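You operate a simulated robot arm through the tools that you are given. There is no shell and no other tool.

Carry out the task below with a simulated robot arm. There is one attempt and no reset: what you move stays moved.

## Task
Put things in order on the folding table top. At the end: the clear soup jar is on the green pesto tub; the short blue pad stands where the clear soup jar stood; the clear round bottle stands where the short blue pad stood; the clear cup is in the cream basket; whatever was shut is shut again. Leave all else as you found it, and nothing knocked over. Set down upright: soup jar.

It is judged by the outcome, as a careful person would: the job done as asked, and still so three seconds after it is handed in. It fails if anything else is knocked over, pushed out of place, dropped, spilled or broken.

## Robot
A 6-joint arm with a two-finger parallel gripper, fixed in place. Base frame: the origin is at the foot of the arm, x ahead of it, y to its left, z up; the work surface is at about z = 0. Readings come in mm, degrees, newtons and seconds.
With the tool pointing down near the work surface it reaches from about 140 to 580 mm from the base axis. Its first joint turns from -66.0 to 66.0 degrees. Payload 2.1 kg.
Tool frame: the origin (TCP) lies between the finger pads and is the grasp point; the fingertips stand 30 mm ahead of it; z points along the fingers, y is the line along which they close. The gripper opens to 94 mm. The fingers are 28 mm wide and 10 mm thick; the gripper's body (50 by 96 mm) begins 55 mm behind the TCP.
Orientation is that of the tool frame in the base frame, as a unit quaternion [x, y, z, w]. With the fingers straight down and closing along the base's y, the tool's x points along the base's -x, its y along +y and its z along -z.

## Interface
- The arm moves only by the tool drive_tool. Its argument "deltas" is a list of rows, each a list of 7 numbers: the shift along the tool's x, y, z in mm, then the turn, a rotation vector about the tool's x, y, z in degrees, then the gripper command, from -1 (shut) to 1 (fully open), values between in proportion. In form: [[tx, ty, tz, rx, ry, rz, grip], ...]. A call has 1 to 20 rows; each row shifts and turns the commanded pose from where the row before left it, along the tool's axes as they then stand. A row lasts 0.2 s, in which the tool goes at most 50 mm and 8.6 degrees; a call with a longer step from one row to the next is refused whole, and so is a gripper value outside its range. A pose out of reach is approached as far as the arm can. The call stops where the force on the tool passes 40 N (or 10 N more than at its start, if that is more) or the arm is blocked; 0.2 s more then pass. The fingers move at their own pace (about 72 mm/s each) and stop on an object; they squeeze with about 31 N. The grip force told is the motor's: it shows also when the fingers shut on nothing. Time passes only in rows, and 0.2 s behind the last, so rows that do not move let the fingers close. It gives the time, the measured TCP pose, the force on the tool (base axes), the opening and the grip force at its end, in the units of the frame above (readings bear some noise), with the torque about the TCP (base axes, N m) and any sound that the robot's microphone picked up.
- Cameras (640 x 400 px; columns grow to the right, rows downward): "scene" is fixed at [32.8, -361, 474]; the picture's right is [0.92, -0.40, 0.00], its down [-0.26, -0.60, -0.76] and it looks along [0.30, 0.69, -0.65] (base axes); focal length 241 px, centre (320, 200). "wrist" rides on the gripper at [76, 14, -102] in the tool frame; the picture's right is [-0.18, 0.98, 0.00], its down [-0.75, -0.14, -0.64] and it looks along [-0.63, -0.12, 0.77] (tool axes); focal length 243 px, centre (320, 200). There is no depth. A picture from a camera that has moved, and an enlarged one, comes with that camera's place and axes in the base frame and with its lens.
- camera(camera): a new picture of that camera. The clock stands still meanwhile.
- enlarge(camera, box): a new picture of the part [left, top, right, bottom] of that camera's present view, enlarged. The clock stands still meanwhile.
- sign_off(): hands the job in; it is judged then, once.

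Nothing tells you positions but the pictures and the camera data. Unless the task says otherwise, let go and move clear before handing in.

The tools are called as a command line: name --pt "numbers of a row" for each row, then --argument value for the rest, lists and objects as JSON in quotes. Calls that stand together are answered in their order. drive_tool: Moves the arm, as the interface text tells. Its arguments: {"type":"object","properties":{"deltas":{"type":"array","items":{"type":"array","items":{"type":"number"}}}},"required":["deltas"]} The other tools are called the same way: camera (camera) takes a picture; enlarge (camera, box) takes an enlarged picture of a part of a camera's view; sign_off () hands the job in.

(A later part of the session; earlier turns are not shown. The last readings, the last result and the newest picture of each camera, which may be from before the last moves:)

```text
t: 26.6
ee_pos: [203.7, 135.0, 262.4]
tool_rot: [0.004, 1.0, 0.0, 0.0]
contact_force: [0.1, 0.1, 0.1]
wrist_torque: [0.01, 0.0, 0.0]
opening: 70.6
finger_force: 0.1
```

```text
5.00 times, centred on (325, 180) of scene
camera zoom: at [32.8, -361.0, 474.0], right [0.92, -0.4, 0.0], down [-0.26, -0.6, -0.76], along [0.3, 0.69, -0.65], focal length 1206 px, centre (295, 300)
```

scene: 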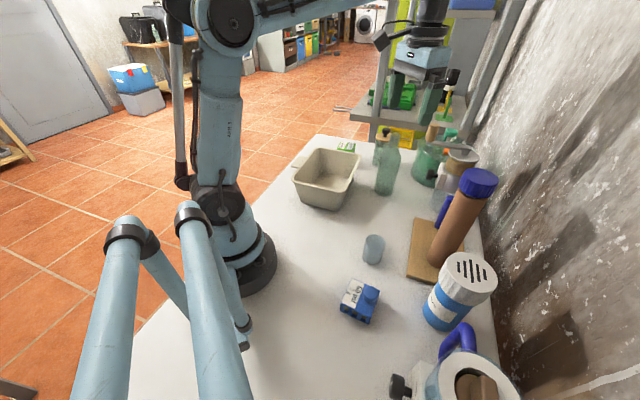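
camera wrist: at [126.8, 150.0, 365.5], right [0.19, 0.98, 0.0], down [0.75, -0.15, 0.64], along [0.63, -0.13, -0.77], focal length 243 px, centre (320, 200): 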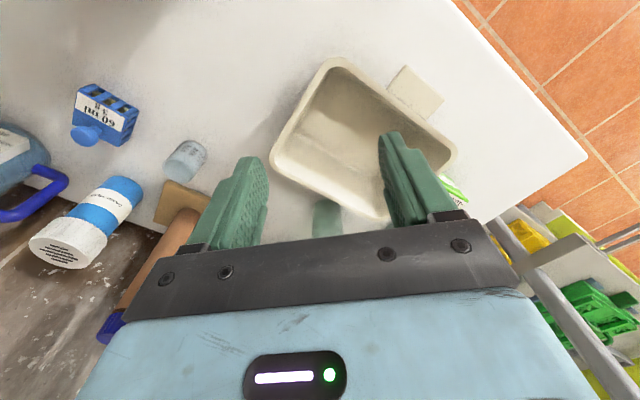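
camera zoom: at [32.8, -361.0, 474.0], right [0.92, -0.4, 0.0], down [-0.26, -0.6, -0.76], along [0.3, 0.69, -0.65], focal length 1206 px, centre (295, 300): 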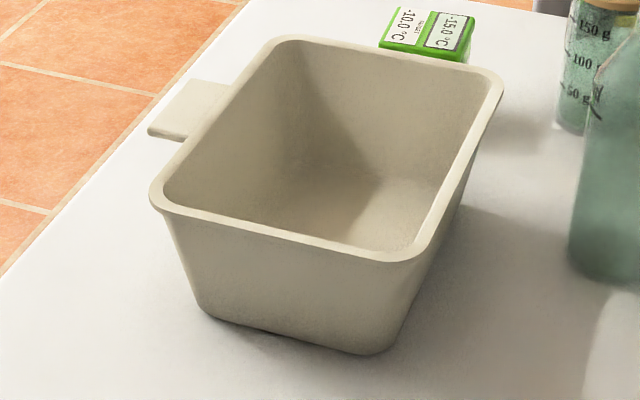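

The basket's centre is about (294, 173), its rim is at about 87 mm, and it is turned by about 44°. Now I'll move over the cup, turn the gripper by -30° and lower partway.

drive_tool --pt "-10 -45 0 0 0 0 0.5" --pt "-10 -45 0 0 0 0 0.5" --pt "-15 -45 0 0 0 0 0.5" --pt "-15 -45 0 0 0 0 0.5" --pt "-15 -45 0 0 0 0 0.5" --pt "-13.6 -9.5 30 0 0 0 0.5" --pt "0 0 40 0 0 7.5 0.5" --pt "0 0 40 0 0 7.5 0.5" --pt "0 0 20 0 0 7.5 0.5" --pt "0 0 0 0 0 7.5 0.5" --pt "0 0 0 0 0 0 0.5"

camera --camera "wrist"

enlarge --camera "scene" --box '[320, 200, 440, 290]'

```text
t: 29.0
ee_pos: [277.9, -101.2, 133.3]
tool_rot: [0.265, 0.964, -0.001, 0.0]
contact_force: [0.6, 0.7, 0.2]
wrist_torque: [-0.01, 0.0, -0.04]
opening: 70.6
finger_force: 0.0
```

```text
taken
camera wrist: at [219.9, -50.0, 235.7], right [0.66, 0.75, 0.0], down [0.58, -0.5, 0.64], along [0.48, -0.42, -0.77], focal length 243 px, centre (320, 200)
```

wrist: 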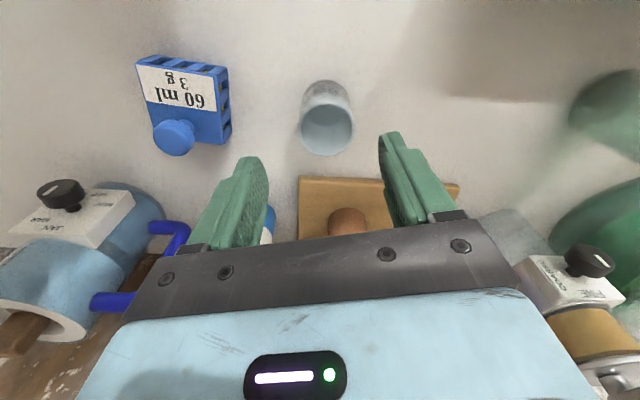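

```text
4.44 times, centred on (380, 245) of scene
camera zoom: at [32.8, -361.0, 474.0], right [0.92, -0.4, 0.0], down [-0.26, -0.6, -0.76], along [0.3, 0.69, -0.65], focal length 1072 px, centre (53, 0)
```

zoom: 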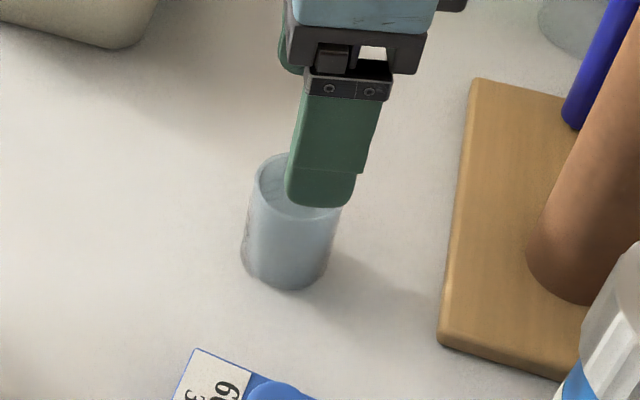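

The cup is confirmed near (281, -98.5). I'll centre on it, lower to mid-height and close.

drive_tool --pt "-1.3 3.7 20 0 0 0 0.5" --pt "0 0 25 0 0 0 0.5" --pt "0 0 25 0 0 0 0.5" --pt "0 0 15 0 0 0 0.5" --pt "0 0 7 0 0 0 0.5" --pt "0 0 0 0 0 0 0.5"

enlarge --camera "wrist" --box '[180, 60, 480, 240]'

enlarge --camera "scene" --box '[320, 200, 440, 290]'

```text
t: 30.4
ee_pos: [279.8, -98.5, 41.7]
tool_rot: [0.264, 0.965, 0.0, -0.001]
contact_force: [0.4, -1.3, 0.1]
wrist_torque: [-0.02, 0.02, -0.01]
opening: 70.6
finger_force: 0.0
```

```text
2.13 times, centred on (330, 150) of wrist
camera zoom: at [222.9, -47.9, 143.6], right [0.66, 0.75, 0.0], down [0.58, -0.5, 0.64], along [0.48, -0.42, -0.77], focal length 518 px, centre (299, 307)
```

zoom: 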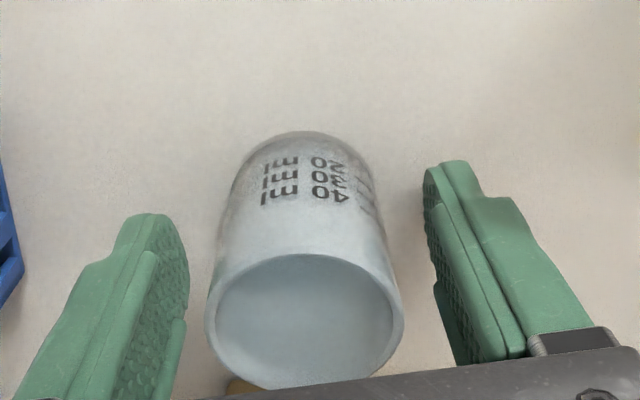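

```text
4.44 times, centred on (380, 245) of scene
camera zoom: at [32.8, -361.0, 474.0], right [0.92, -0.4, 0.0], down [-0.26, -0.6, -0.76], along [0.3, 0.69, -0.65], focal length 1072 px, centre (53, 0)
```

zoom: 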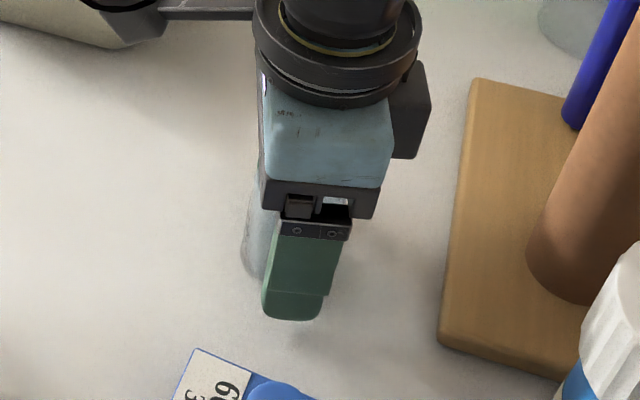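

The cup is centred between the fingers. Closing.

drive_tool --pt "0 0 0 0 0 0 0.1" --pt "0 0 0 0 0 0 -0.3" --pt "0 0 0 0 0 0 -1" --pt "0 0 0 0 0 0 -1" --pt "0 0 0 0 0 0 -1"

```text
t: 31.6
ee_pos: [280.8, -99.5, 41.9]
tool_rot: [0.263, 0.965, -0.001, -0.001]
contact_force: [-0.5, -0.7, -0.5]
wrist_torque: [0.02, -0.02, 0.0]
opening: 42.3
finger_force: 31.0
```

Gripped at 42 mm. I'll lift it and carry it level to above the basket centre.

drive_tool --pt "0 0 -10 0 0 0 -1" --pt "0 0 -25 0 0 0 -1" --pt "0 0 -35 0 0 0 -1" --pt "0 0 -30 0 0 0 -1" --pt "0 0 -15 0 0 0 -1" --pt "8 15.8 0 0 0 0 -1" --pt "15 30 0 0 0 0 -1" --pt "18 34 0 0 0 0 -1" --pt "18 34 0 0 0 0 -1" --pt "18 34 0 0 0 0 -1" --pt "18 34 0 0 0 0 -1" --pt "15 28 0 0 0 0 -1" --pt "12 20 0 0 0 0 -1" --pt "6 11 0 0 0 0 -1" --pt "0 0 0 0 0 0 -1"

camera --camera "wrist"

camera --camera "scene"

```text
t: 34.8
ee_pos: [293.6, 173.1, 157.3]
tool_rot: [0.264, 0.965, 0.0, 0.0]
contact_force: [-0.8, -0.4, -0.1]
wrist_torque: [-0.01, 0.02, 0.01]
opening: 41.9
finger_force: 30.9
```

```text
taken
camera wrist: at [235.7, 224.8, 259.3], right [0.66, 0.75, 0.0], down [0.58, -0.5, 0.64], along [0.48, -0.42, -0.77], focal length 243 px, centre (320, 200)
```

wrist: 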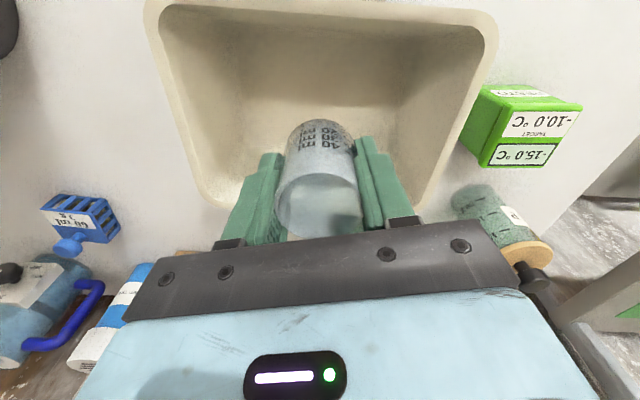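

```text
taken
```

scene: 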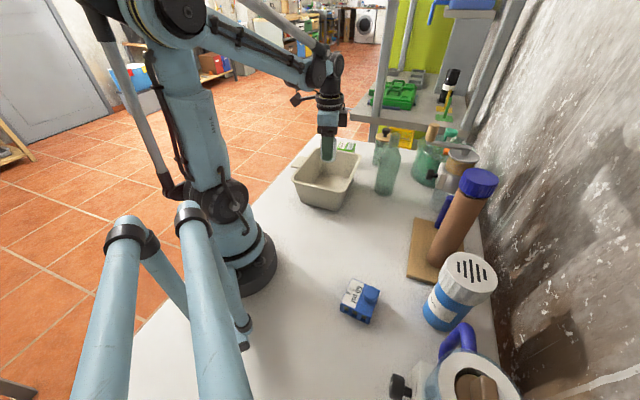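

The cup is well over the basket. Lowering into it.

drive_tool --pt "0 0 20 0 0 0 -1" --pt "0 0 25 0 0 0 -1" --pt "0 0 25 0 0 0 -1" --pt "0 0 20 0 0 0 -1" --pt "0 0 9 0 0 0 -1" --pt "0 0 0 0 0 0 -1"

camera --camera "wrist"

```text
t: 36.2
ee_pos: [294.5, 173.5, 55.9]
tool_rot: [0.263, 0.965, 0.0, 0.0]
contact_force: [-0.9, -0.4, -1.0]
wrist_torque: [0.0, 0.02, -0.02]
opening: 42.0
finger_force: 31.2
```

```text
taken
camera wrist: at [235.2, 224.7, 158.4], right [0.66, 0.75, 0.0], down [0.58, -0.5, 0.64], along [0.48, -0.42, -0.77], focal length 243 px, centre (320, 200)
```

wrist: 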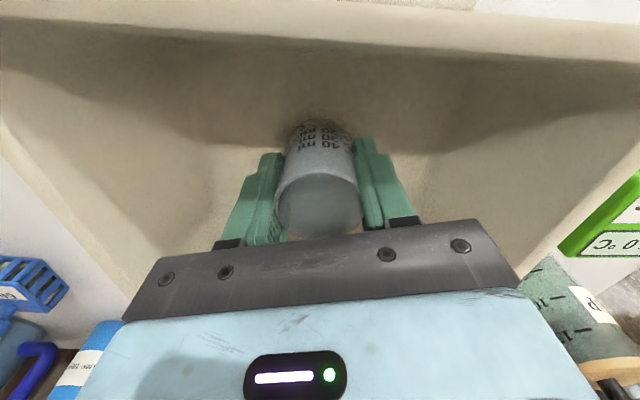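

drive_tool --pt "0 0 3 0 0 0 -1" --pt "0 0 3 0 0 0 -1" --pt "0 0 0 0 0 0 -1"

```text
t: 37.0
ee_pos: [293.4, 174.1, 50.5]
tool_rot: [0.263, 0.965, -0.001, 0.0]
contact_force: [0.6, 0.1, -1.2]
wrist_torque: [-0.02, -0.01, 0.0]
opening: 41.9
finger_force: 30.8
```

drive_tool --pt "0 0 2 0 0 0 -1" --pt "0 0 2 0 0 0 -1" --pt "0 0 0 0 0 0 -1"

```text
t: 37.8
ee_pos: [292.8, 173.7, 45.4]
tool_rot: [0.263, 0.965, 0.0, -0.001]
contact_force: [-0.4, 0.2, -0.8]
wrist_torque: [-0.02, -0.02, 0.02]
opening: 42.0
finger_force: 30.8
```

drive_tool --pt "0 0 1 0 0 0 -1" --pt "0 0 0 0 0 0 -1"

drive_tool --pt "0 0 1 0 0 0 -1" --pt "0 0 0 0 0 0 -1"

```text
t: 38.4
ee_pos: [293.7, 173.6, 45.0]
tool_rot: [0.263, 0.965, 0.0, 0.001]
contact_force: [0.0, -0.5, 1.5]
wrist_torque: [0.01, 0.0, 0.01]
opening: 42.0
finger_force: 30.8
```

```text
t: 39.0
ee_pos: [294.3, 172.5, 44.9]
tool_rot: [0.263, 0.965, -0.001, -0.001]
contact_force: [1.4, -1.0, 21.3]
wrist_torque: [0.06, -0.04, -0.03]
opening: 42.2
finger_force: 30.9
```

Contact with the basket floor. I'll ease off 1 mm, open partway, and rise straight up.

drive_tool --pt "0 0 -1 0 0 0 -1" --pt "0 0 0 0 0 0 0.0" --pt "0 0 0 0 0 0 0.2" --pt "0 0 0 0 0 0 0.35" --pt "0 0 0 0 0 0 0.35"

camera --camera "wrist"

```text
t: 40.2
ee_pos: [293.6, 173.1, 44.8]
tool_rot: [0.263, 0.965, 0.0, 0.0]
contact_force: [-0.3, -0.6, 0.2]
wrist_torque: [-0.01, -0.02, -0.02]
opening: 63.6
finger_force: 0.0
```

```text
taken
camera wrist: at [235.0, 224.7, 147.9], right [0.66, 0.75, 0.0], down [0.58, -0.5, 0.64], along [0.48, -0.42, -0.77], focal length 243 px, centre (320, 200)
```

wrist: 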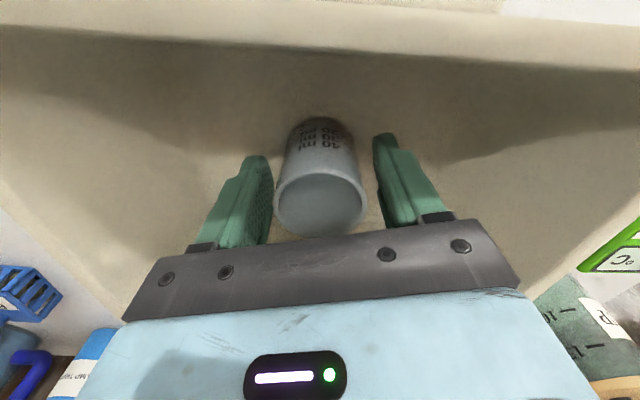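

The cup is standing in the basket. I'll rise clear and inspect the gripper's own shape before the tilted grasp on the soup jar.

drive_tool --pt "0 0 -15 0 0 0 0.35" --pt "0 0 -35 0 0 0 0.35" --pt "0 0 -45 0 0 0 0.35" --pt "0 0 -45 0 0 0 0.35" --pt "0 0 -20 0 0 0 0.35" --pt "0 0 0 0 0 0 0.35"

enlarge --camera "scene" --box '[280, 60, 400, 220]'

enlarge --camera "wrist" --box '[120, 0, 520, 240]'

```text
t: 41.6
ee_pos: [294.2, 173.5, 205.6]
tool_rot: [0.263, 0.965, -0.001, -0.001]
contact_force: [-0.1, -0.1, -0.1]
wrist_torque: [0.0, 0.0, 0.01]
opening: 63.5
finger_force: 0.0
```

```text
2.50 times, centred on (340, 140) of scene
camera zoom: at [32.8, -361.0, 474.0], right [0.92, -0.4, 0.0], down [-0.26, -0.6, -0.76], along [0.3, 0.69, -0.65], focal length 603 px, centre (270, 350)
```

zoom: 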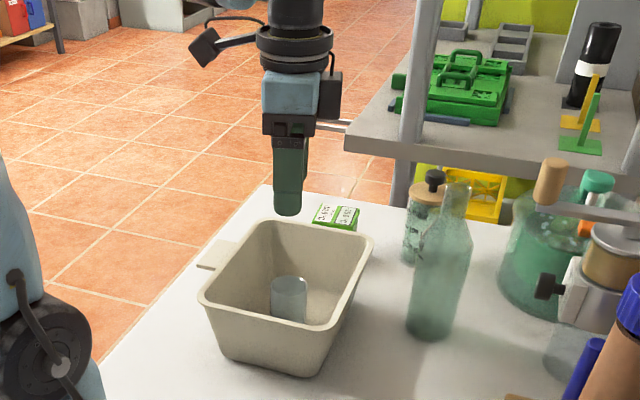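

```text
1.60 times, centred on (320, 120) of wrist
camera zoom: at [234.9, 224.8, 308.0], right [0.66, 0.75, 0.0], down [0.58, -0.5, 0.64], along [0.48, -0.42, -0.77], focal length 388 px, centre (320, 328)
```

zoom: 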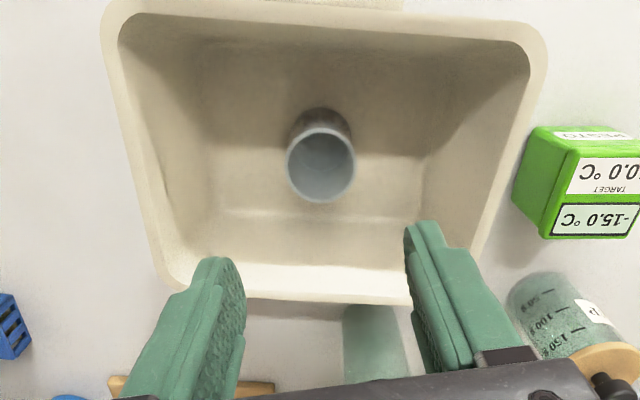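

The cup is upright in the basket. A tilted grasp on the soup jar needs the bottle out of the way, so the order will be: pad to a spare spot, bottle to the pad's place, jar onto the tub, then pad to the jar's place. Now I'll hover over the pad, aligned with its sides.

drive_tool --pt "-6 -20 0 0 0 0 0.5" --pt "-11 -40 0 0 0 0 0.7" --pt "-11 -40 0 0 0 0 0.9" --pt "-12 -42 0 0 0 0 0.9" --pt "-12 -42 0 0 0 0 0.9" --pt "-12 -42 0 0 0 0 0.9" --pt "-12 -42 0 0 0 0 0.9" --pt "-12 -42 0 0 0 0 0.9" --pt "-8 -30 0 0 0 0 0.9" --pt "-3.9 -16.9 0 0 0 0 0.9" --pt "0 0 20 0 0 6.4 0.9" --pt "0 0 30 0 0 6.4 0.9" --pt "0 0 20 0 0 6.4 0.9" --pt "0 0 0 0 0 0 0.9"

camera --camera "wrist"

camera --camera "scene"

```text
t: 44.6
ee_pos: [198.5, -185.2, 136.8]
tool_rot: [0.421, 0.907, -0.001, -0.001]
contact_force: [0.3, 1.1, -1.0]
wrist_torque: [-0.01, 0.0, 0.03]
opening: 89.2
finger_force: 0.1
```

```text
taken
camera wrist: at [160.2, -116.8, 238.3], right [0.87, 0.49, 0.0], down [0.38, -0.67, 0.64], along [0.32, -0.56, -0.77], focal length 243 px, centre (320, 200)
```

wrist: 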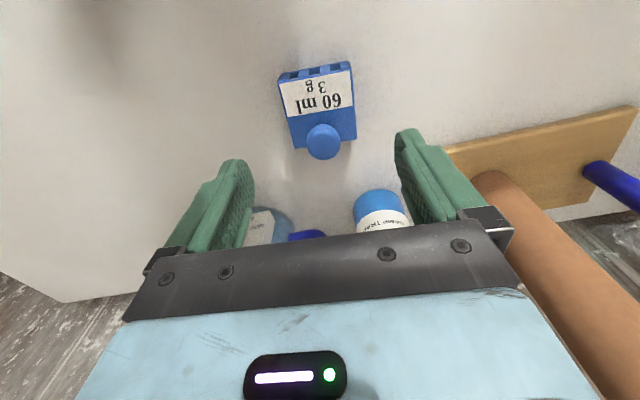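

```text
taken
```

scene: 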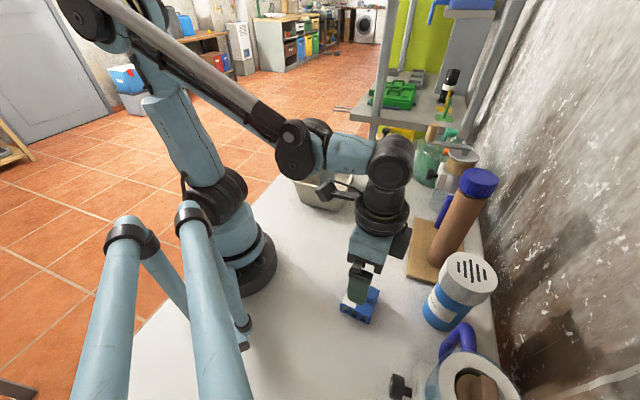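

enlarge --camera "wrist" --box '[250, 50, 390, 170]'

```text
3.33 times, centred on (320, 110) of wrist
camera zoom: at [160.2, -116.8, 238.3], right [0.87, 0.49, 0.0], down [0.38, -0.67, 0.64], along [0.32, -0.56, -0.77], focal length 809 px, centre (320, 500)
```

zoom: 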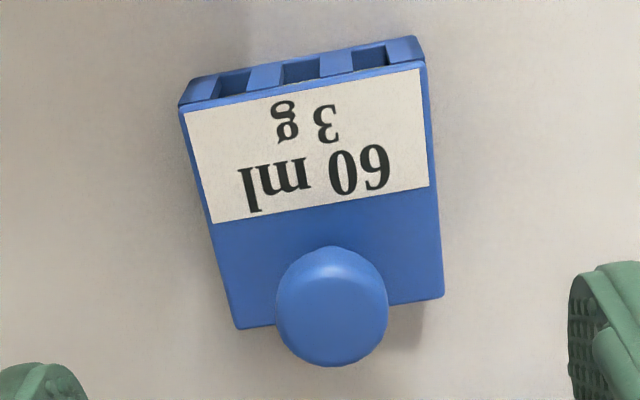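

The pad's centre is confirmed at about (199, -184), aligned with the gripper. Lowering around it.

drive_tool --pt "0 0 25 0 0 0 0.9" --pt "0 0 30 0 0 0 0.9" --pt "0 0 25 0 0 0 0.9" --pt "0 0 15 0 0 0 0.9" --pt "0 0 6 0 0 0 0.9" --pt "0 0 0 0 0 0 0.9"

camera --camera "wrist"

enlarge --camera "scene" --box '[310, 230, 430, 340]'

```text
t: 46.0
ee_pos: [198.1, -184.7, 35.6]
tool_rot: [0.421, 0.907, -0.001, 0.0]
contact_force: [-0.3, -0.3, -0.1]
wrist_torque: [0.0, 0.01, 0.0]
opening: 89.6
finger_force: 0.1
```

```text
taken
camera wrist: at [159.8, -117.3, 137.7], right [0.87, 0.49, 0.0], down [0.38, -0.67, 0.64], along [0.32, -0.56, -0.77], focal length 243 px, centre (320, 200)
```

wrist: 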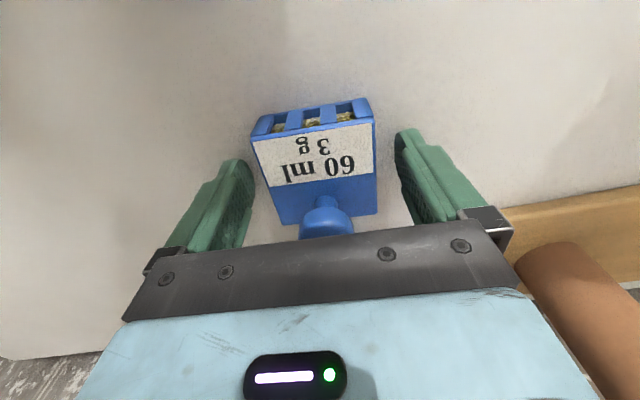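

```text
3.64 times, centred on (370, 285) of scene
camera zoom: at [32.8, -361.0, 474.0], right [0.92, -0.4, 0.0], down [-0.26, -0.6, -0.76], along [0.3, 0.69, -0.65], focal length 877 px, centre (138, -109)
```

zoom: 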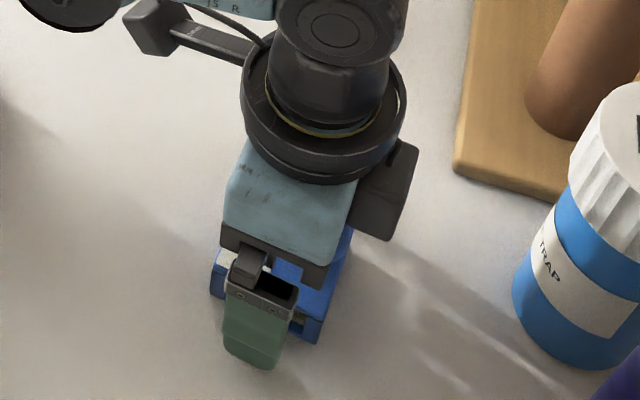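

The pad sits between the fingers. Closing.

drive_tool --pt "0 0 1 0 0 0 0.6" --pt "0 0 0 0 0 0 0.4" --pt "0 0 0 0 0 0 -1" --pt "0 0 0 0 0 0 -1" --pt "0 0 0 0 0 0 -1"

```text
t: 47.2
ee_pos: [198.6, -185.4, 35.0]
tool_rot: [0.42, 0.908, -0.001, 0.0]
contact_force: [-0.7, -0.4, 0.4]
wrist_torque: [0.0, 0.0, 0.0]
opening: 63.0
finger_force: 30.9
```

Gripped. I'll lift the pad and carry it to a free spot at about (295, -50).

drive_tool --pt "0 0 -8 0 0 0 -1" --pt "0 0 -20 0 0 0 -1" --pt "0 0 -30 0 0 0 -1" --pt "4 16 -10 0 0 0 -1" --pt "8 32 0 0 0 0 -1" --pt "8 33 0 0 0 0 -1" --pt "8 33 0 0 0 0 -1" --pt "8 30 0 0 0 0 -1" --pt "4.8 17.3 0 0 0 0 -1" --pt "0 0 0 0 0 0 -1"

camera --camera "scene"

camera --camera "wrist"

```text
t: 49.4
ee_pos: [294.6, -48.7, 102.3]
tool_rot: [0.42, 0.907, 0.0, -0.001]
contact_force: [0.6, 0.4, 0.0]
wrist_torque: [-0.01, 0.03, -0.02]
opening: 58.9
finger_force: 30.9
```

```text
taken
```

scene: 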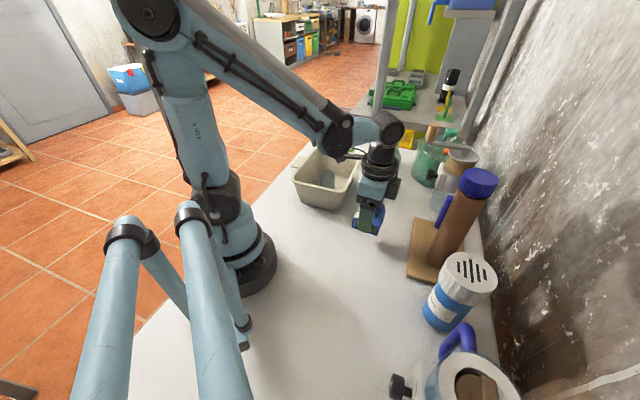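

```text
taken
camera wrist: at [256.8, 18.7, 204.5], right [0.87, 0.49, 0.0], down [0.38, -0.67, 0.64], along [0.32, -0.56, -0.77], focal length 243 px, centre (320, 200)
```

wrist: 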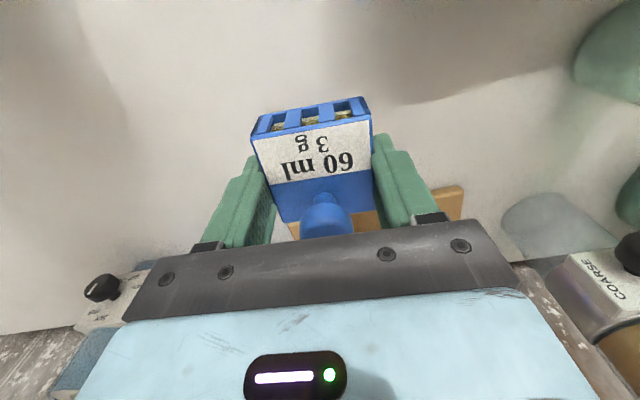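

The pad is held level. Lowering it onto the free spot.

drive_tool --pt "0 0 25 0 0 0 -1" --pt "0 0 25 0 0 0 -1" --pt "0 0 12 0 0 0 -1" --pt "0 0 2 0 0 0 -1" --pt "0 0 0 0 0 0 -1"

drive_tool --pt "0 0 1.5 0 0 0 -1" --pt "0 0 0 0 0 0 -1"

```text
t: 50.6
ee_pos: [294.5, -48.9, 38.3]
tool_rot: [0.421, 0.907, -0.002, 0.0]
contact_force: [-2.4, -2.1, 14.6]
wrist_torque: [0.03, -0.1, -0.02]
opening: 59.0
finger_force: 30.9
```

```text
t: 51.2
ee_pos: [294.0, -48.9, 37.5]
tool_rot: [0.42, 0.907, 0.0, 0.0]
contact_force: [-2.7, -2.4, 30.9]
wrist_torque: [0.01, 0.01, -0.03]
opening: 58.7
finger_force: 30.7
```

Contact made. I'll ease off, open and rise.

drive_tool --pt "0 0 -1.5 0 0 0 -1" --pt "0 0 0 0 0 0 0.4" --pt "0 0 0 0 0 0 0.7" --pt "0 0 0 0 0 0 0.9" --pt "0 0 0 0 0 0 0.9"

drive_tool --pt "0 0 -15 0 0 0 0.9" --pt "0 0 -35 0 0 0 0.9" --pt "0 0 -45 0 0 0 0.9" --pt "0 0 -45 0 0 0 0.9" --pt "0 0 -30 0 0 0 0.9" --pt "0 0 0 0 0 0 0.9"

camera --camera "wrist"

camera --camera "scene"

```text
t: 52.4
ee_pos: [293.6, -49.1, 38.9]
tool_rot: [0.42, 0.907, 0.0, 0.0]
contact_force: [-0.1, 1.3, -0.4]
wrist_torque: [-0.02, -0.01, 0.02]
opening: 89.1
finger_force: 0.0
```

```text
t: 53.8
ee_pos: [294.9, -48.4, 208.2]
tool_rot: [0.419, 0.908, 0.0, -0.001]
contact_force: [1.0, 0.2, -0.2]
wrist_torque: [-0.04, -0.01, -0.02]
opening: 89.3
finger_force: 0.1
```

```text
taken
camera wrist: at [256.7, 18.6, 310.8], right [0.87, 0.49, 0.0], down [0.38, -0.67, 0.64], along [0.32, -0.56, -0.77], focal length 243 px, centre (320, 200)
```

wrist: 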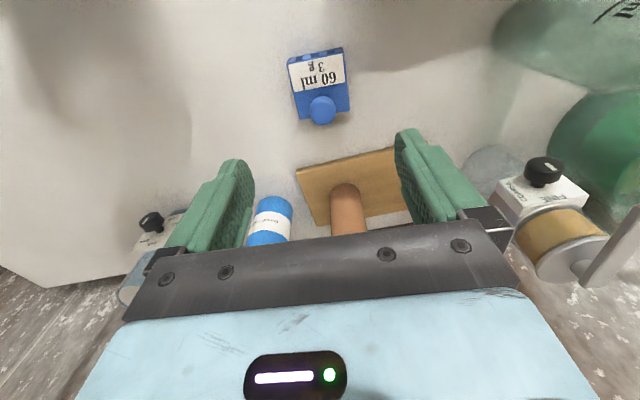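

```text
taken
```

scene: 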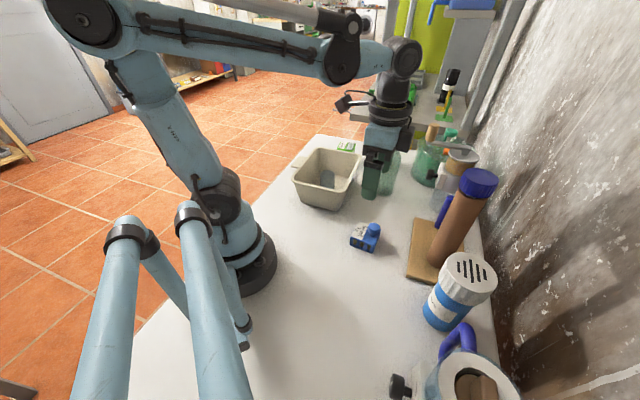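

The pad is safely parked at about (295, -49). Next I'll look at the bottle to measure it.

drive_tool --pt "0 0 -20 0 0 -7.7 0.9" --pt "0 0 -30 0 0 -7.7 0.9" --pt "0 0 -30 0 0 -7.7 0.9" --pt "0 0 -10 0 0 -7.7 0.9" --pt "0 0 0 0 0 -7.7 0.9" --pt "0 0 0 0 0 -7.7 0.9" --pt "0 0 0 0 0 -7.7 0.9" --pt "0 0 0 0 0 -7.7 0.9" --pt "-23 35 0 0 0 0 0.9" --pt "-23 36 0 0 0 0 0.9" --pt "-22 35 0 0 0 0 0.9" --pt "0 0 0 0 0 0 0.9"

camera --camera "wrist"

enlarge --camera "scene" --box '[340, 120, 440, 210]'

```text
t: 56.4
ee_pos: [340.1, 69.4, 298.5]
tool_rot: [-0.104, 0.995, -0.001, -0.001]
contact_force: [0.6, 0.2, 0.3]
wrist_torque: [0.01, -0.01, -0.01]
opening: 89.3
finger_force: 0.2
```

```text
taken
camera wrist: at [262.6, 67.5, 399.9], right [-0.02, 1.0, 0.0], down [0.77, 0.02, 0.64], along [0.64, 0.01, -0.77], focal length 243 px, centre (320, 200)
```

wrist: 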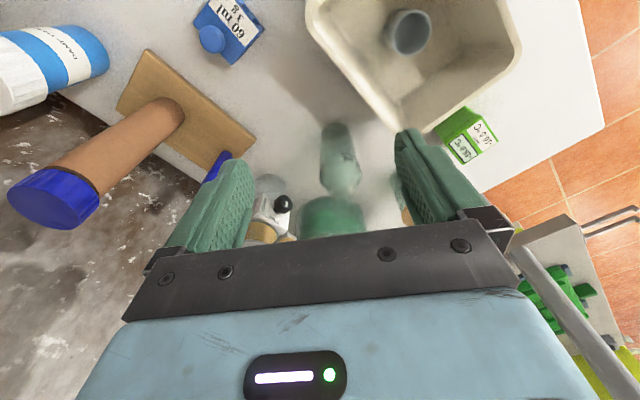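

```text
4.44 times, centred on (390, 165) of scene
camera zoom: at [32.8, -361.0, 474.0], right [0.92, -0.4, 0.0], down [-0.26, -0.6, -0.76], along [0.3, 0.69, -0.65], focal length 1072 px, centre (9, 356)
```

zoom: 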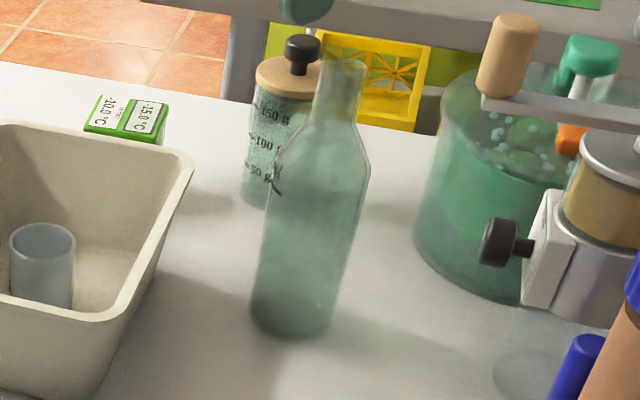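

enlarge --camera "wrist" --box '[270, 100, 430, 250]'

```text
2.67 times, centred on (350, 175) of wrist
camera zoom: at [262.6, 67.5, 399.9], right [-0.02, 1.0, 0.0], down [0.77, 0.02, 0.64], along [0.64, 0.01, -0.77], focal length 647 px, centre (240, 267)
```

zoom: 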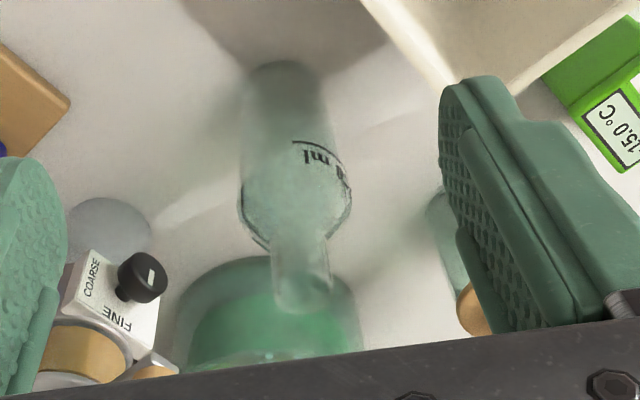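

The bottle is at about (453, 100), 189 tall, Ø≈55, with a neck Ø≈28 from z 150 to 189. I'll move above it and open about 60 mm to take it by the neck.

drive_tool --pt "0 0 20 0 0 0 0.5" --pt "0 0 25 0 0 0 0.28" --pt "-20 1 13.5 0 0 0 0.28" --pt "-35 2 0 0 0 0 0.28" --pt "-35 2 0 0 0 0 0.28" --pt "-20 1 0 0 0 0 0.28" --pt "-6.9 0.4 0 0 0 0 0.28" --pt "0 0 0 0 0 0 0.28"

camera --camera "wrist"

camera --camera "scene"

```text
t: 58.2
ee_pos: [453.4, 98.2, 238.6]
tool_rot: [-0.104, 0.995, -0.001, -0.001]
contact_force: [0.1, -0.4, -0.3]
wrist_torque: [0.01, 0.01, 0.0]
opening: 60.1
finger_force: 0.2
```

```text
taken
camera wrist: at [375.6, 97.7, 341.1], right [-0.02, 1.0, 0.0], down [0.77, 0.02, 0.64], along [0.64, 0.01, -0.77], focal length 243 px, centre (320, 200)
```

wrist: 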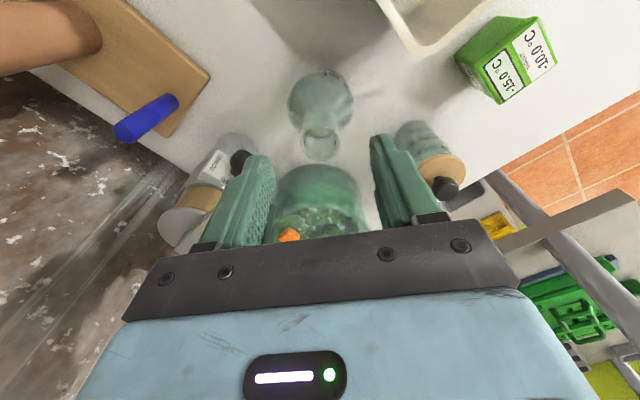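

```text
taken
```

scene: 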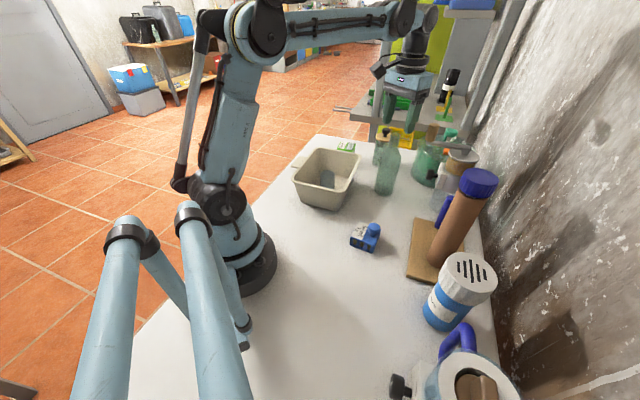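

enlarge --camera "wrist" --box '[260, 60, 380, 180]'

```text
3.33 times, centred on (320, 120) of wrist
camera zoom: at [375.6, 97.7, 341.1], right [-0.02, 1.0, 0.0], down [0.77, 0.02, 0.64], along [0.64, 0.01, -0.77], focal length 809 px, centre (320, 467)
```

zoom: 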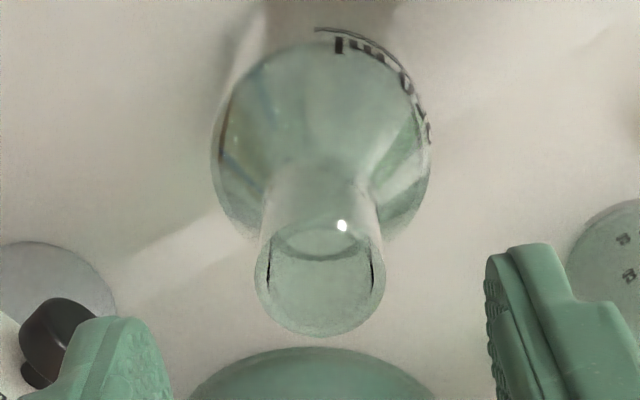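

The gripper is aligned over the neck. Lowering and closing on it.

drive_tool --pt "0 0 20 0 0 0 0.28" --pt "0 0 20 0 0 0 0.28" --pt "0 0 12 0 0 0 0.28" --pt "0 0 5 0 0 0 0.28" --pt "0 0 0 0 0 0 0.28"

enlarge --camera "scene" --box '[340, 100, 440, 200]'

enlarge --camera "wrist" --box '[220, 80, 420, 240]'

```text
t: 59.4
ee_pos: [453.6, 98.5, 181.4]
tool_rot: [-0.103, 0.995, -0.001, -0.001]
contact_force: [-0.1, -0.6, 0.3]
wrist_torque: [0.0, 0.0, 0.04]
opening: 60.1
finger_force: 0.0
```

```text
4.00 times, centred on (390, 150) of scene
camera zoom: at [32.8, -361.0, 474.0], right [0.92, -0.4, 0.0], down [-0.26, -0.6, -0.76], along [0.3, 0.69, -0.65], focal length 965 px, centre (40, 400)
```

zoom: 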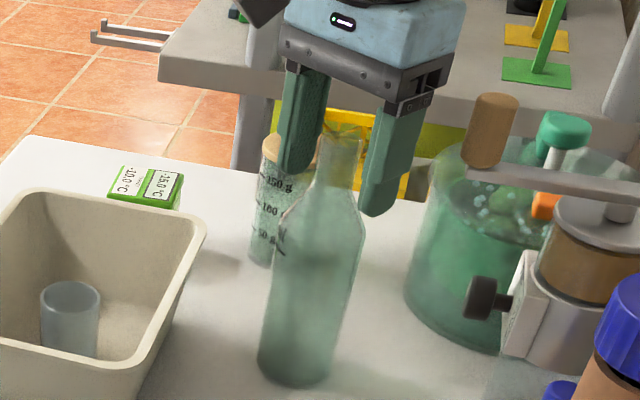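

```text
2.50 times, centred on (320, 160) of wrist
camera zoom: at [376.1, 97.4, 284.6], right [-0.02, 1.0, 0.0], down [0.77, 0.02, 0.64], along [0.64, 0.01, -0.77], focal length 606 px, centre (320, 300)
```

zoom: 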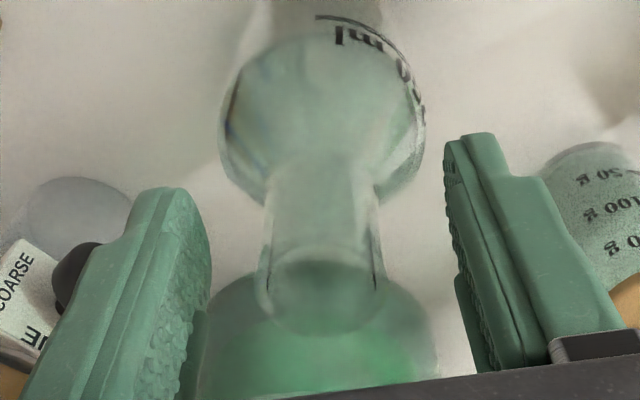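

drive_tool --pt "0 0 0 0 0 0 0.0" --pt "0 0 0 0 0 0 -0.2" --pt "0 0 0 0 0 0 -0.35" --pt "0 0 0 0 0 0 -1" --pt "0 0 0 0 0 0 -1" --pt "0 0 0 0 0 0 -1"

enlarge --camera "scene" --box '[340, 100, 440, 200]'

```text
t: 60.8
ee_pos: [453.0, 99.1, 184.1]
tool_rot: [-0.103, 0.995, 0.0, -0.001]
contact_force: [-0.2, 1.5, 15.1]
wrist_torque: [0.07, 0.09, -0.03]
opening: 31.3
finger_force: 30.8
```

```text
4.00 times, centred on (390, 150) of scene
camera zoom: at [32.7, -361.1, 474.0], right [0.92, -0.4, 0.0], down [-0.26, -0.6, -0.76], along [0.3, 0.69, -0.65], focal length 965 px, centre (40, 400)
```

zoom: 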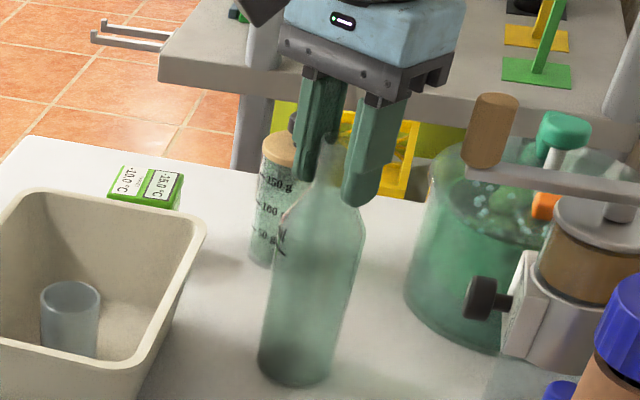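

The fingertips are riding on the flaring shoulder. I'll open slightly, rise 7 mm and close again on the straight neck.

drive_tool --pt "0 0 0 0 0 0 -0.1" --pt "0 0 0 0 0 0 0.0" --pt "0 0 -4 0 0 0 0.0" --pt "0 0 -3 0 0 0 0.0" --pt "0 0 0 0 0 0 0.0" --pt "0 0 0 0 0 0 -0.3" --pt "0 0 0 0 0 0 -1" --pt "0 0 0 0 0 0 -1" --pt "0 0 0 0 0 0 -1"

enlarge --camera "scene" --box '[340, 100, 440, 200]'

```text
t: 62.8
ee_pos: [452.4, 99.6, 188.7]
tool_rot: [-0.103, 0.995, -0.001, 0.0]
contact_force: [0.0, -0.2, 4.1]
wrist_torque: [0.2, 0.09, -0.02]
opening: 28.5
finger_force: 31.0
```

```text
4.00 times, centred on (390, 150) of scene
camera zoom: at [32.8, -361.1, 474.0], right [0.92, -0.4, 0.0], down [-0.26, -0.6, -0.76], along [0.3, 0.69, -0.65], focal length 965 px, centre (40, 400)
```

zoom: 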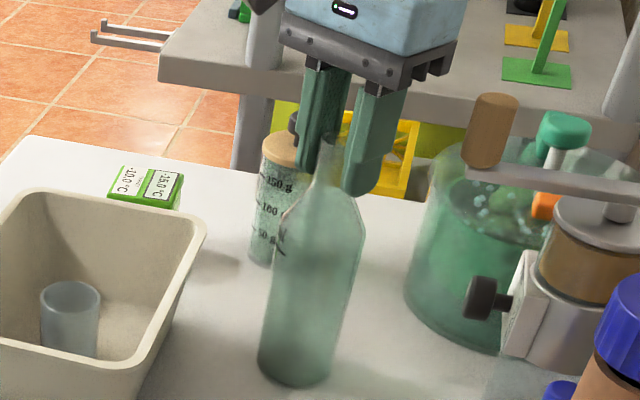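

Now gripped on the neck at 28.5 mm. Test lift of 10 mm.

drive_tool --pt "0 0 -3 0 0 0 -1" --pt "0 0 -4 0 0 0 -1" --pt "0 0 -5 0 0 0 -1" --pt "0 0 0 0 0 0 -1"

enlarge --camera "scene" --box '[340, 100, 440, 200]'

enlarge --camera "wrist" --box '[220, 80, 420, 240]'

```text
t: 63.8
ee_pos: [452.8, 99.1, 201.2]
tool_rot: [-0.103, 0.995, 0.0, -0.001]
contact_force: [-0.1, -0.7, -2.8]
wrist_torque: [0.05, 0.0, 0.0]
opening: 28.1
finger_force: 31.0
```

```text
4.00 times, centred on (390, 150) of scene
camera zoom: at [32.8, -361.0, 474.0], right [0.92, -0.4, 0.0], down [-0.26, -0.6, -0.76], along [0.3, 0.69, -0.65], focal length 965 px, centre (40, 400)
```

zoom: 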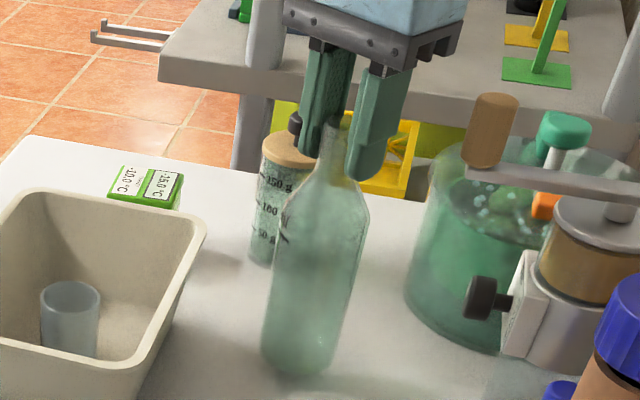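

```text
2.50 times, centred on (320, 160) of wrist
camera zoom: at [375.7, 97.3, 303.6], right [-0.02, 1.0, 0.0], down [0.77, 0.02, 0.64], along [0.64, 0.01, -0.77], focal length 606 px, centre (320, 300)
```

zoom: 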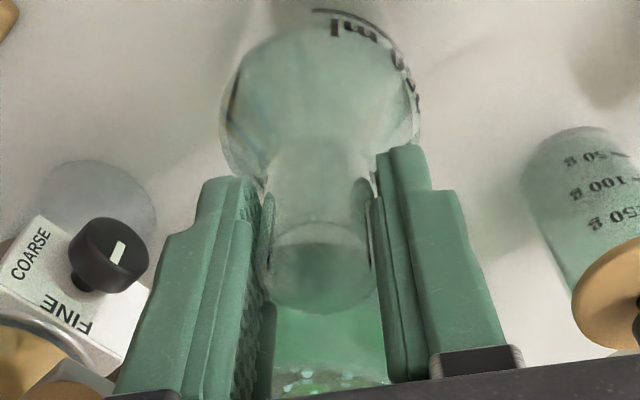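

The bottle hangs straight, about 0.28 kg. I'll lift it well clear and carry it smoothly to above the pad's old place.

drive_tool --pt "0 0 -10 0 0 0 -1" --pt "0 0 -20 0 0 0 -1" --pt "0 0 -25 0 0 0 -1" --pt "0 0 -18 0 0 0 -1" --pt "0 0 -6 0 0 0 -1" --pt "9.2 -6.7 0 0 0 0 -1" --pt "18.4 -13.5 0 0 0 0 -1" --pt "27.7 -20.2 0 0 0 0 -1" --pt "30.7 -22.5 0 0 0 0 -1" --pt "30.7 -22.5 0 0 0 0 -1" --pt "30.7 -22.5 0 0 0 0 -1" --pt "30.7 -22.5 0 0 0 0 -1" --pt "30.7 -22.5 0 0 0 0 -1" --pt "30.7 -22.5 0 0 0 0 -1" --pt "27.7 -20.2 0 0 0 0 -1" --pt "21.5 -15.7 0 0 0 0 -1" --pt "12.3 -9 0 0 0 0 -1" --pt "6.3 -4.4 0 0 0 0 -1" --pt "0 0 0 0 0 0 -1"

camera --camera "scene"

camera --camera "wrist"

```text
t: 67.8
ee_pos: [198.1, -185.3, 281.0]
tool_rot: [-0.104, 0.995, 0.0, -0.002]
contact_force: [0.4, -0.4, -2.8]
wrist_torque: [0.03, -0.02, -0.01]
opening: 24.9
finger_force: 31.0
```

```text
taken
```

scene: 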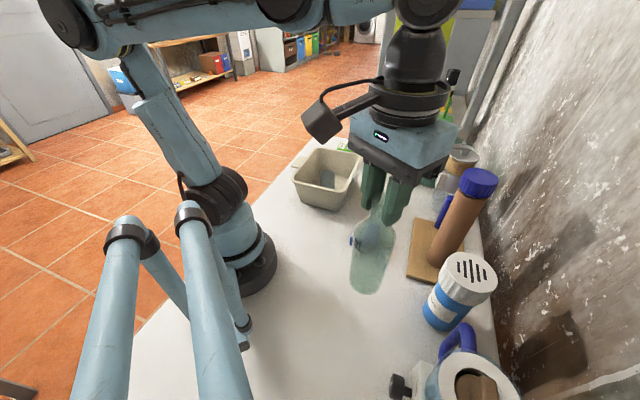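

```text
taken
camera wrist: at [120.9, -185.5, 383.0], right [-0.02, 1.0, 0.0], down [0.77, 0.02, 0.64], along [0.64, 0.01, -0.77], focal length 243 px, centre (320, 200)
```

wrist: 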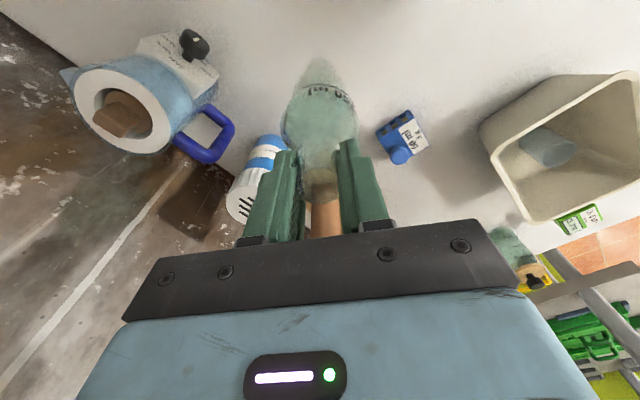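

The opening shrank to 25 mm, so the neck is slipping through the fingers. I'll check closely and set it down promptly.

drive_tool --pt "0 0 10 0 0 0 -1" --pt "0 0 15 0 0 0 -1" --pt "0 0 15 0 0 0 -1" --pt "0 0 10 0 0 0 -1" --pt "0 0 0 0 0 0 -1"

enlarge --camera "scene" --box '[320, 140, 440, 340]'

enlarge --camera "wrist" --box '[220, 40, 420, 240]'

```text
t: 69.0
ee_pos: [199.2, -184.1, 230.0]
tool_rot: [-0.104, 0.995, 0.0, 0.0]
contact_force: [-0.1, 0.2, -3.2]
wrist_torque: [-0.03, -0.01, 0.03]
opening: 25.0
finger_force: 31.0
```

```text
2.00 times, centred on (380, 240) of scene
camera zoom: at [32.8, -361.1, 474.0], right [0.92, -0.4, 0.0], down [-0.26, -0.6, -0.76], along [0.3, 0.69, -0.65], focal length 482 px, centre (200, 120)
```

zoom: 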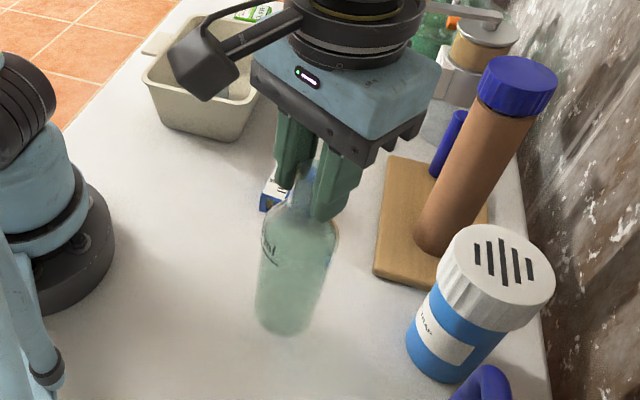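

```text
2.00 times, centred on (320, 140) of wrist
camera zoom: at [121.2, -185.4, 332.8], right [-0.02, 1.0, 0.0], down [0.77, 0.02, 0.64], along [0.64, 0.01, -0.77], focal length 485 px, centre (320, 320)
```

zoom: 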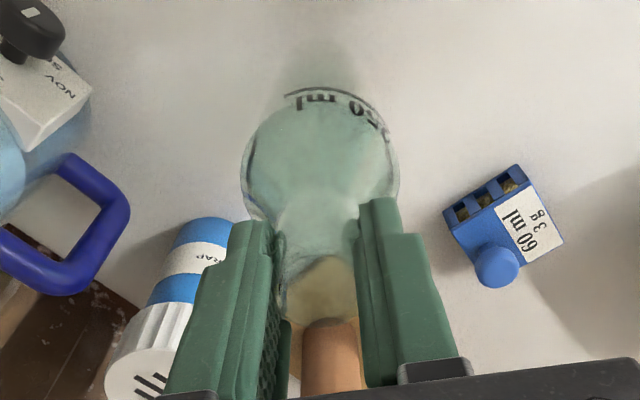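

It is holding steady, having slipped only 3–5 mm. The bottle's bottom is about 36 mm up; lowering gently to the table.

drive_tool --pt "0 0 10 0 0 0 -1" --pt "0 0 12 0 0 0 -1" --pt "0 0 5 0 0 0 -1" --pt "0 0 0 0 0 0 -1"

drive_tool --pt "0 0 2 0 0 0 -1" --pt "0 0 2 0 0 0 -1" --pt "0 0 0 0 0 0 -1"

```text
t: 70.0
ee_pos: [199.6, -183.5, 204.2]
tool_rot: [-0.104, 0.995, -0.001, -0.001]
contact_force: [-0.2, 0.1, -2.6]
wrist_torque: [0.0, -0.04, -0.04]
opening: 25.0
finger_force: 31.6
```

```text
t: 70.8
ee_pos: [197.5, -184.5, 199.9]
tool_rot: [-0.103, 0.995, 0.0, 0.0]
contact_force: [-0.9, 0.5, -2.9]
wrist_torque: [0.02, 0.01, 0.02]
opening: 24.9
finger_force: 31.2
```

drive_tool --pt "0 0 1.5 0 0 0 -1" --pt "0 0 1.5 0 0 0 -1" --pt "0 0 0 0 0 0 -1"

drive_tool --pt "0 0 1 0 0 0 -1" --pt "0 0 1 0 0 0 -1" --pt "0 0 0 0 0 0 -1"

```text
t: 71.6
ee_pos: [198.1, -183.8, 197.2]
tool_rot: [-0.103, 0.995, -0.002, 0.0]
contact_force: [-0.8, 0.2, -2.3]
wrist_torque: [0.03, -0.02, 0.01]
opening: 25.0
finger_force: 31.1
```

```text
t: 72.4
ee_pos: [198.0, -183.7, 195.0]
tool_rot: [-0.102, 0.995, -0.001, -0.001]
contact_force: [-0.1, -0.2, -3.1]
wrist_torque: [0.03, 0.04, 0.01]
opening: 25.1
finger_force: 30.7
```

drive_tool --pt "0 0 1 0 0 0 -1" --pt "0 0 0 0 0 0 -1"

drive_tool --pt "0 0 1 0 0 0 -1" --pt "0 0 0 0 0 0 -1"

drive_tool --pt "0 0 1 0 0 0 -1" --pt "0 0 0 0 0 0 -1"

```text
t: 73.0
ee_pos: [198.3, -184.2, 194.3]
tool_rot: [-0.103, 0.995, -0.001, 0.0]
contact_force: [0.1, 0.0, -2.2]
wrist_torque: [-0.02, -0.01, 0.01]
opening: 25.1
finger_force: 31.2
```

```text
t: 73.6
ee_pos: [199.0, -184.3, 193.0]
tool_rot: [-0.103, 0.995, -0.001, -0.001]
contact_force: [-0.6, -0.2, -2.2]
wrist_torque: [-0.03, -0.01, 0.0]
opening: 24.7
finger_force: 30.6
```

```text
t: 74.2
ee_pos: [197.9, -183.5, 192.2]
tool_rot: [-0.104, 0.995, -0.001, -0.001]
contact_force: [-0.6, 0.3, -3.3]
wrist_torque: [-0.01, -0.02, 0.0]
opening: 25.1
finger_force: 31.0
```

enlarge --camera "scene" --box '[320, 200, 440, 320]'

drive_tool --pt "0 0 1 0 0 0 -1" --pt "0 0 0 0 0 0 -1"

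```text
3.33 times, centred on (380, 260) of scene
camera zoom: at [32.8, -361.1, 474.0], right [0.92, -0.4, 0.0], down [-0.26, -0.6, -0.76], along [0.3, 0.69, -0.65], focal length 804 px, centre (120, 0)
```

zoom: 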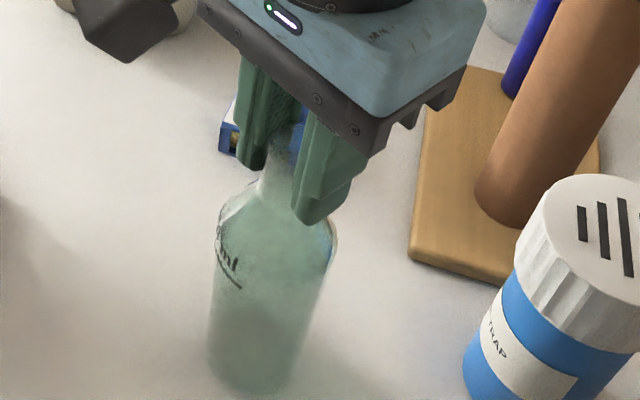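

```text
t: 74.8
ee_pos: [198.7, -183.7, 190.6]
tool_rot: [-0.103, 0.995, -0.002, 0.0]
contact_force: [-1.0, -1.4, 18.1]
wrist_torque: [0.17, 0.05, -0.05]
opening: 25.0
finger_force: 30.9
```

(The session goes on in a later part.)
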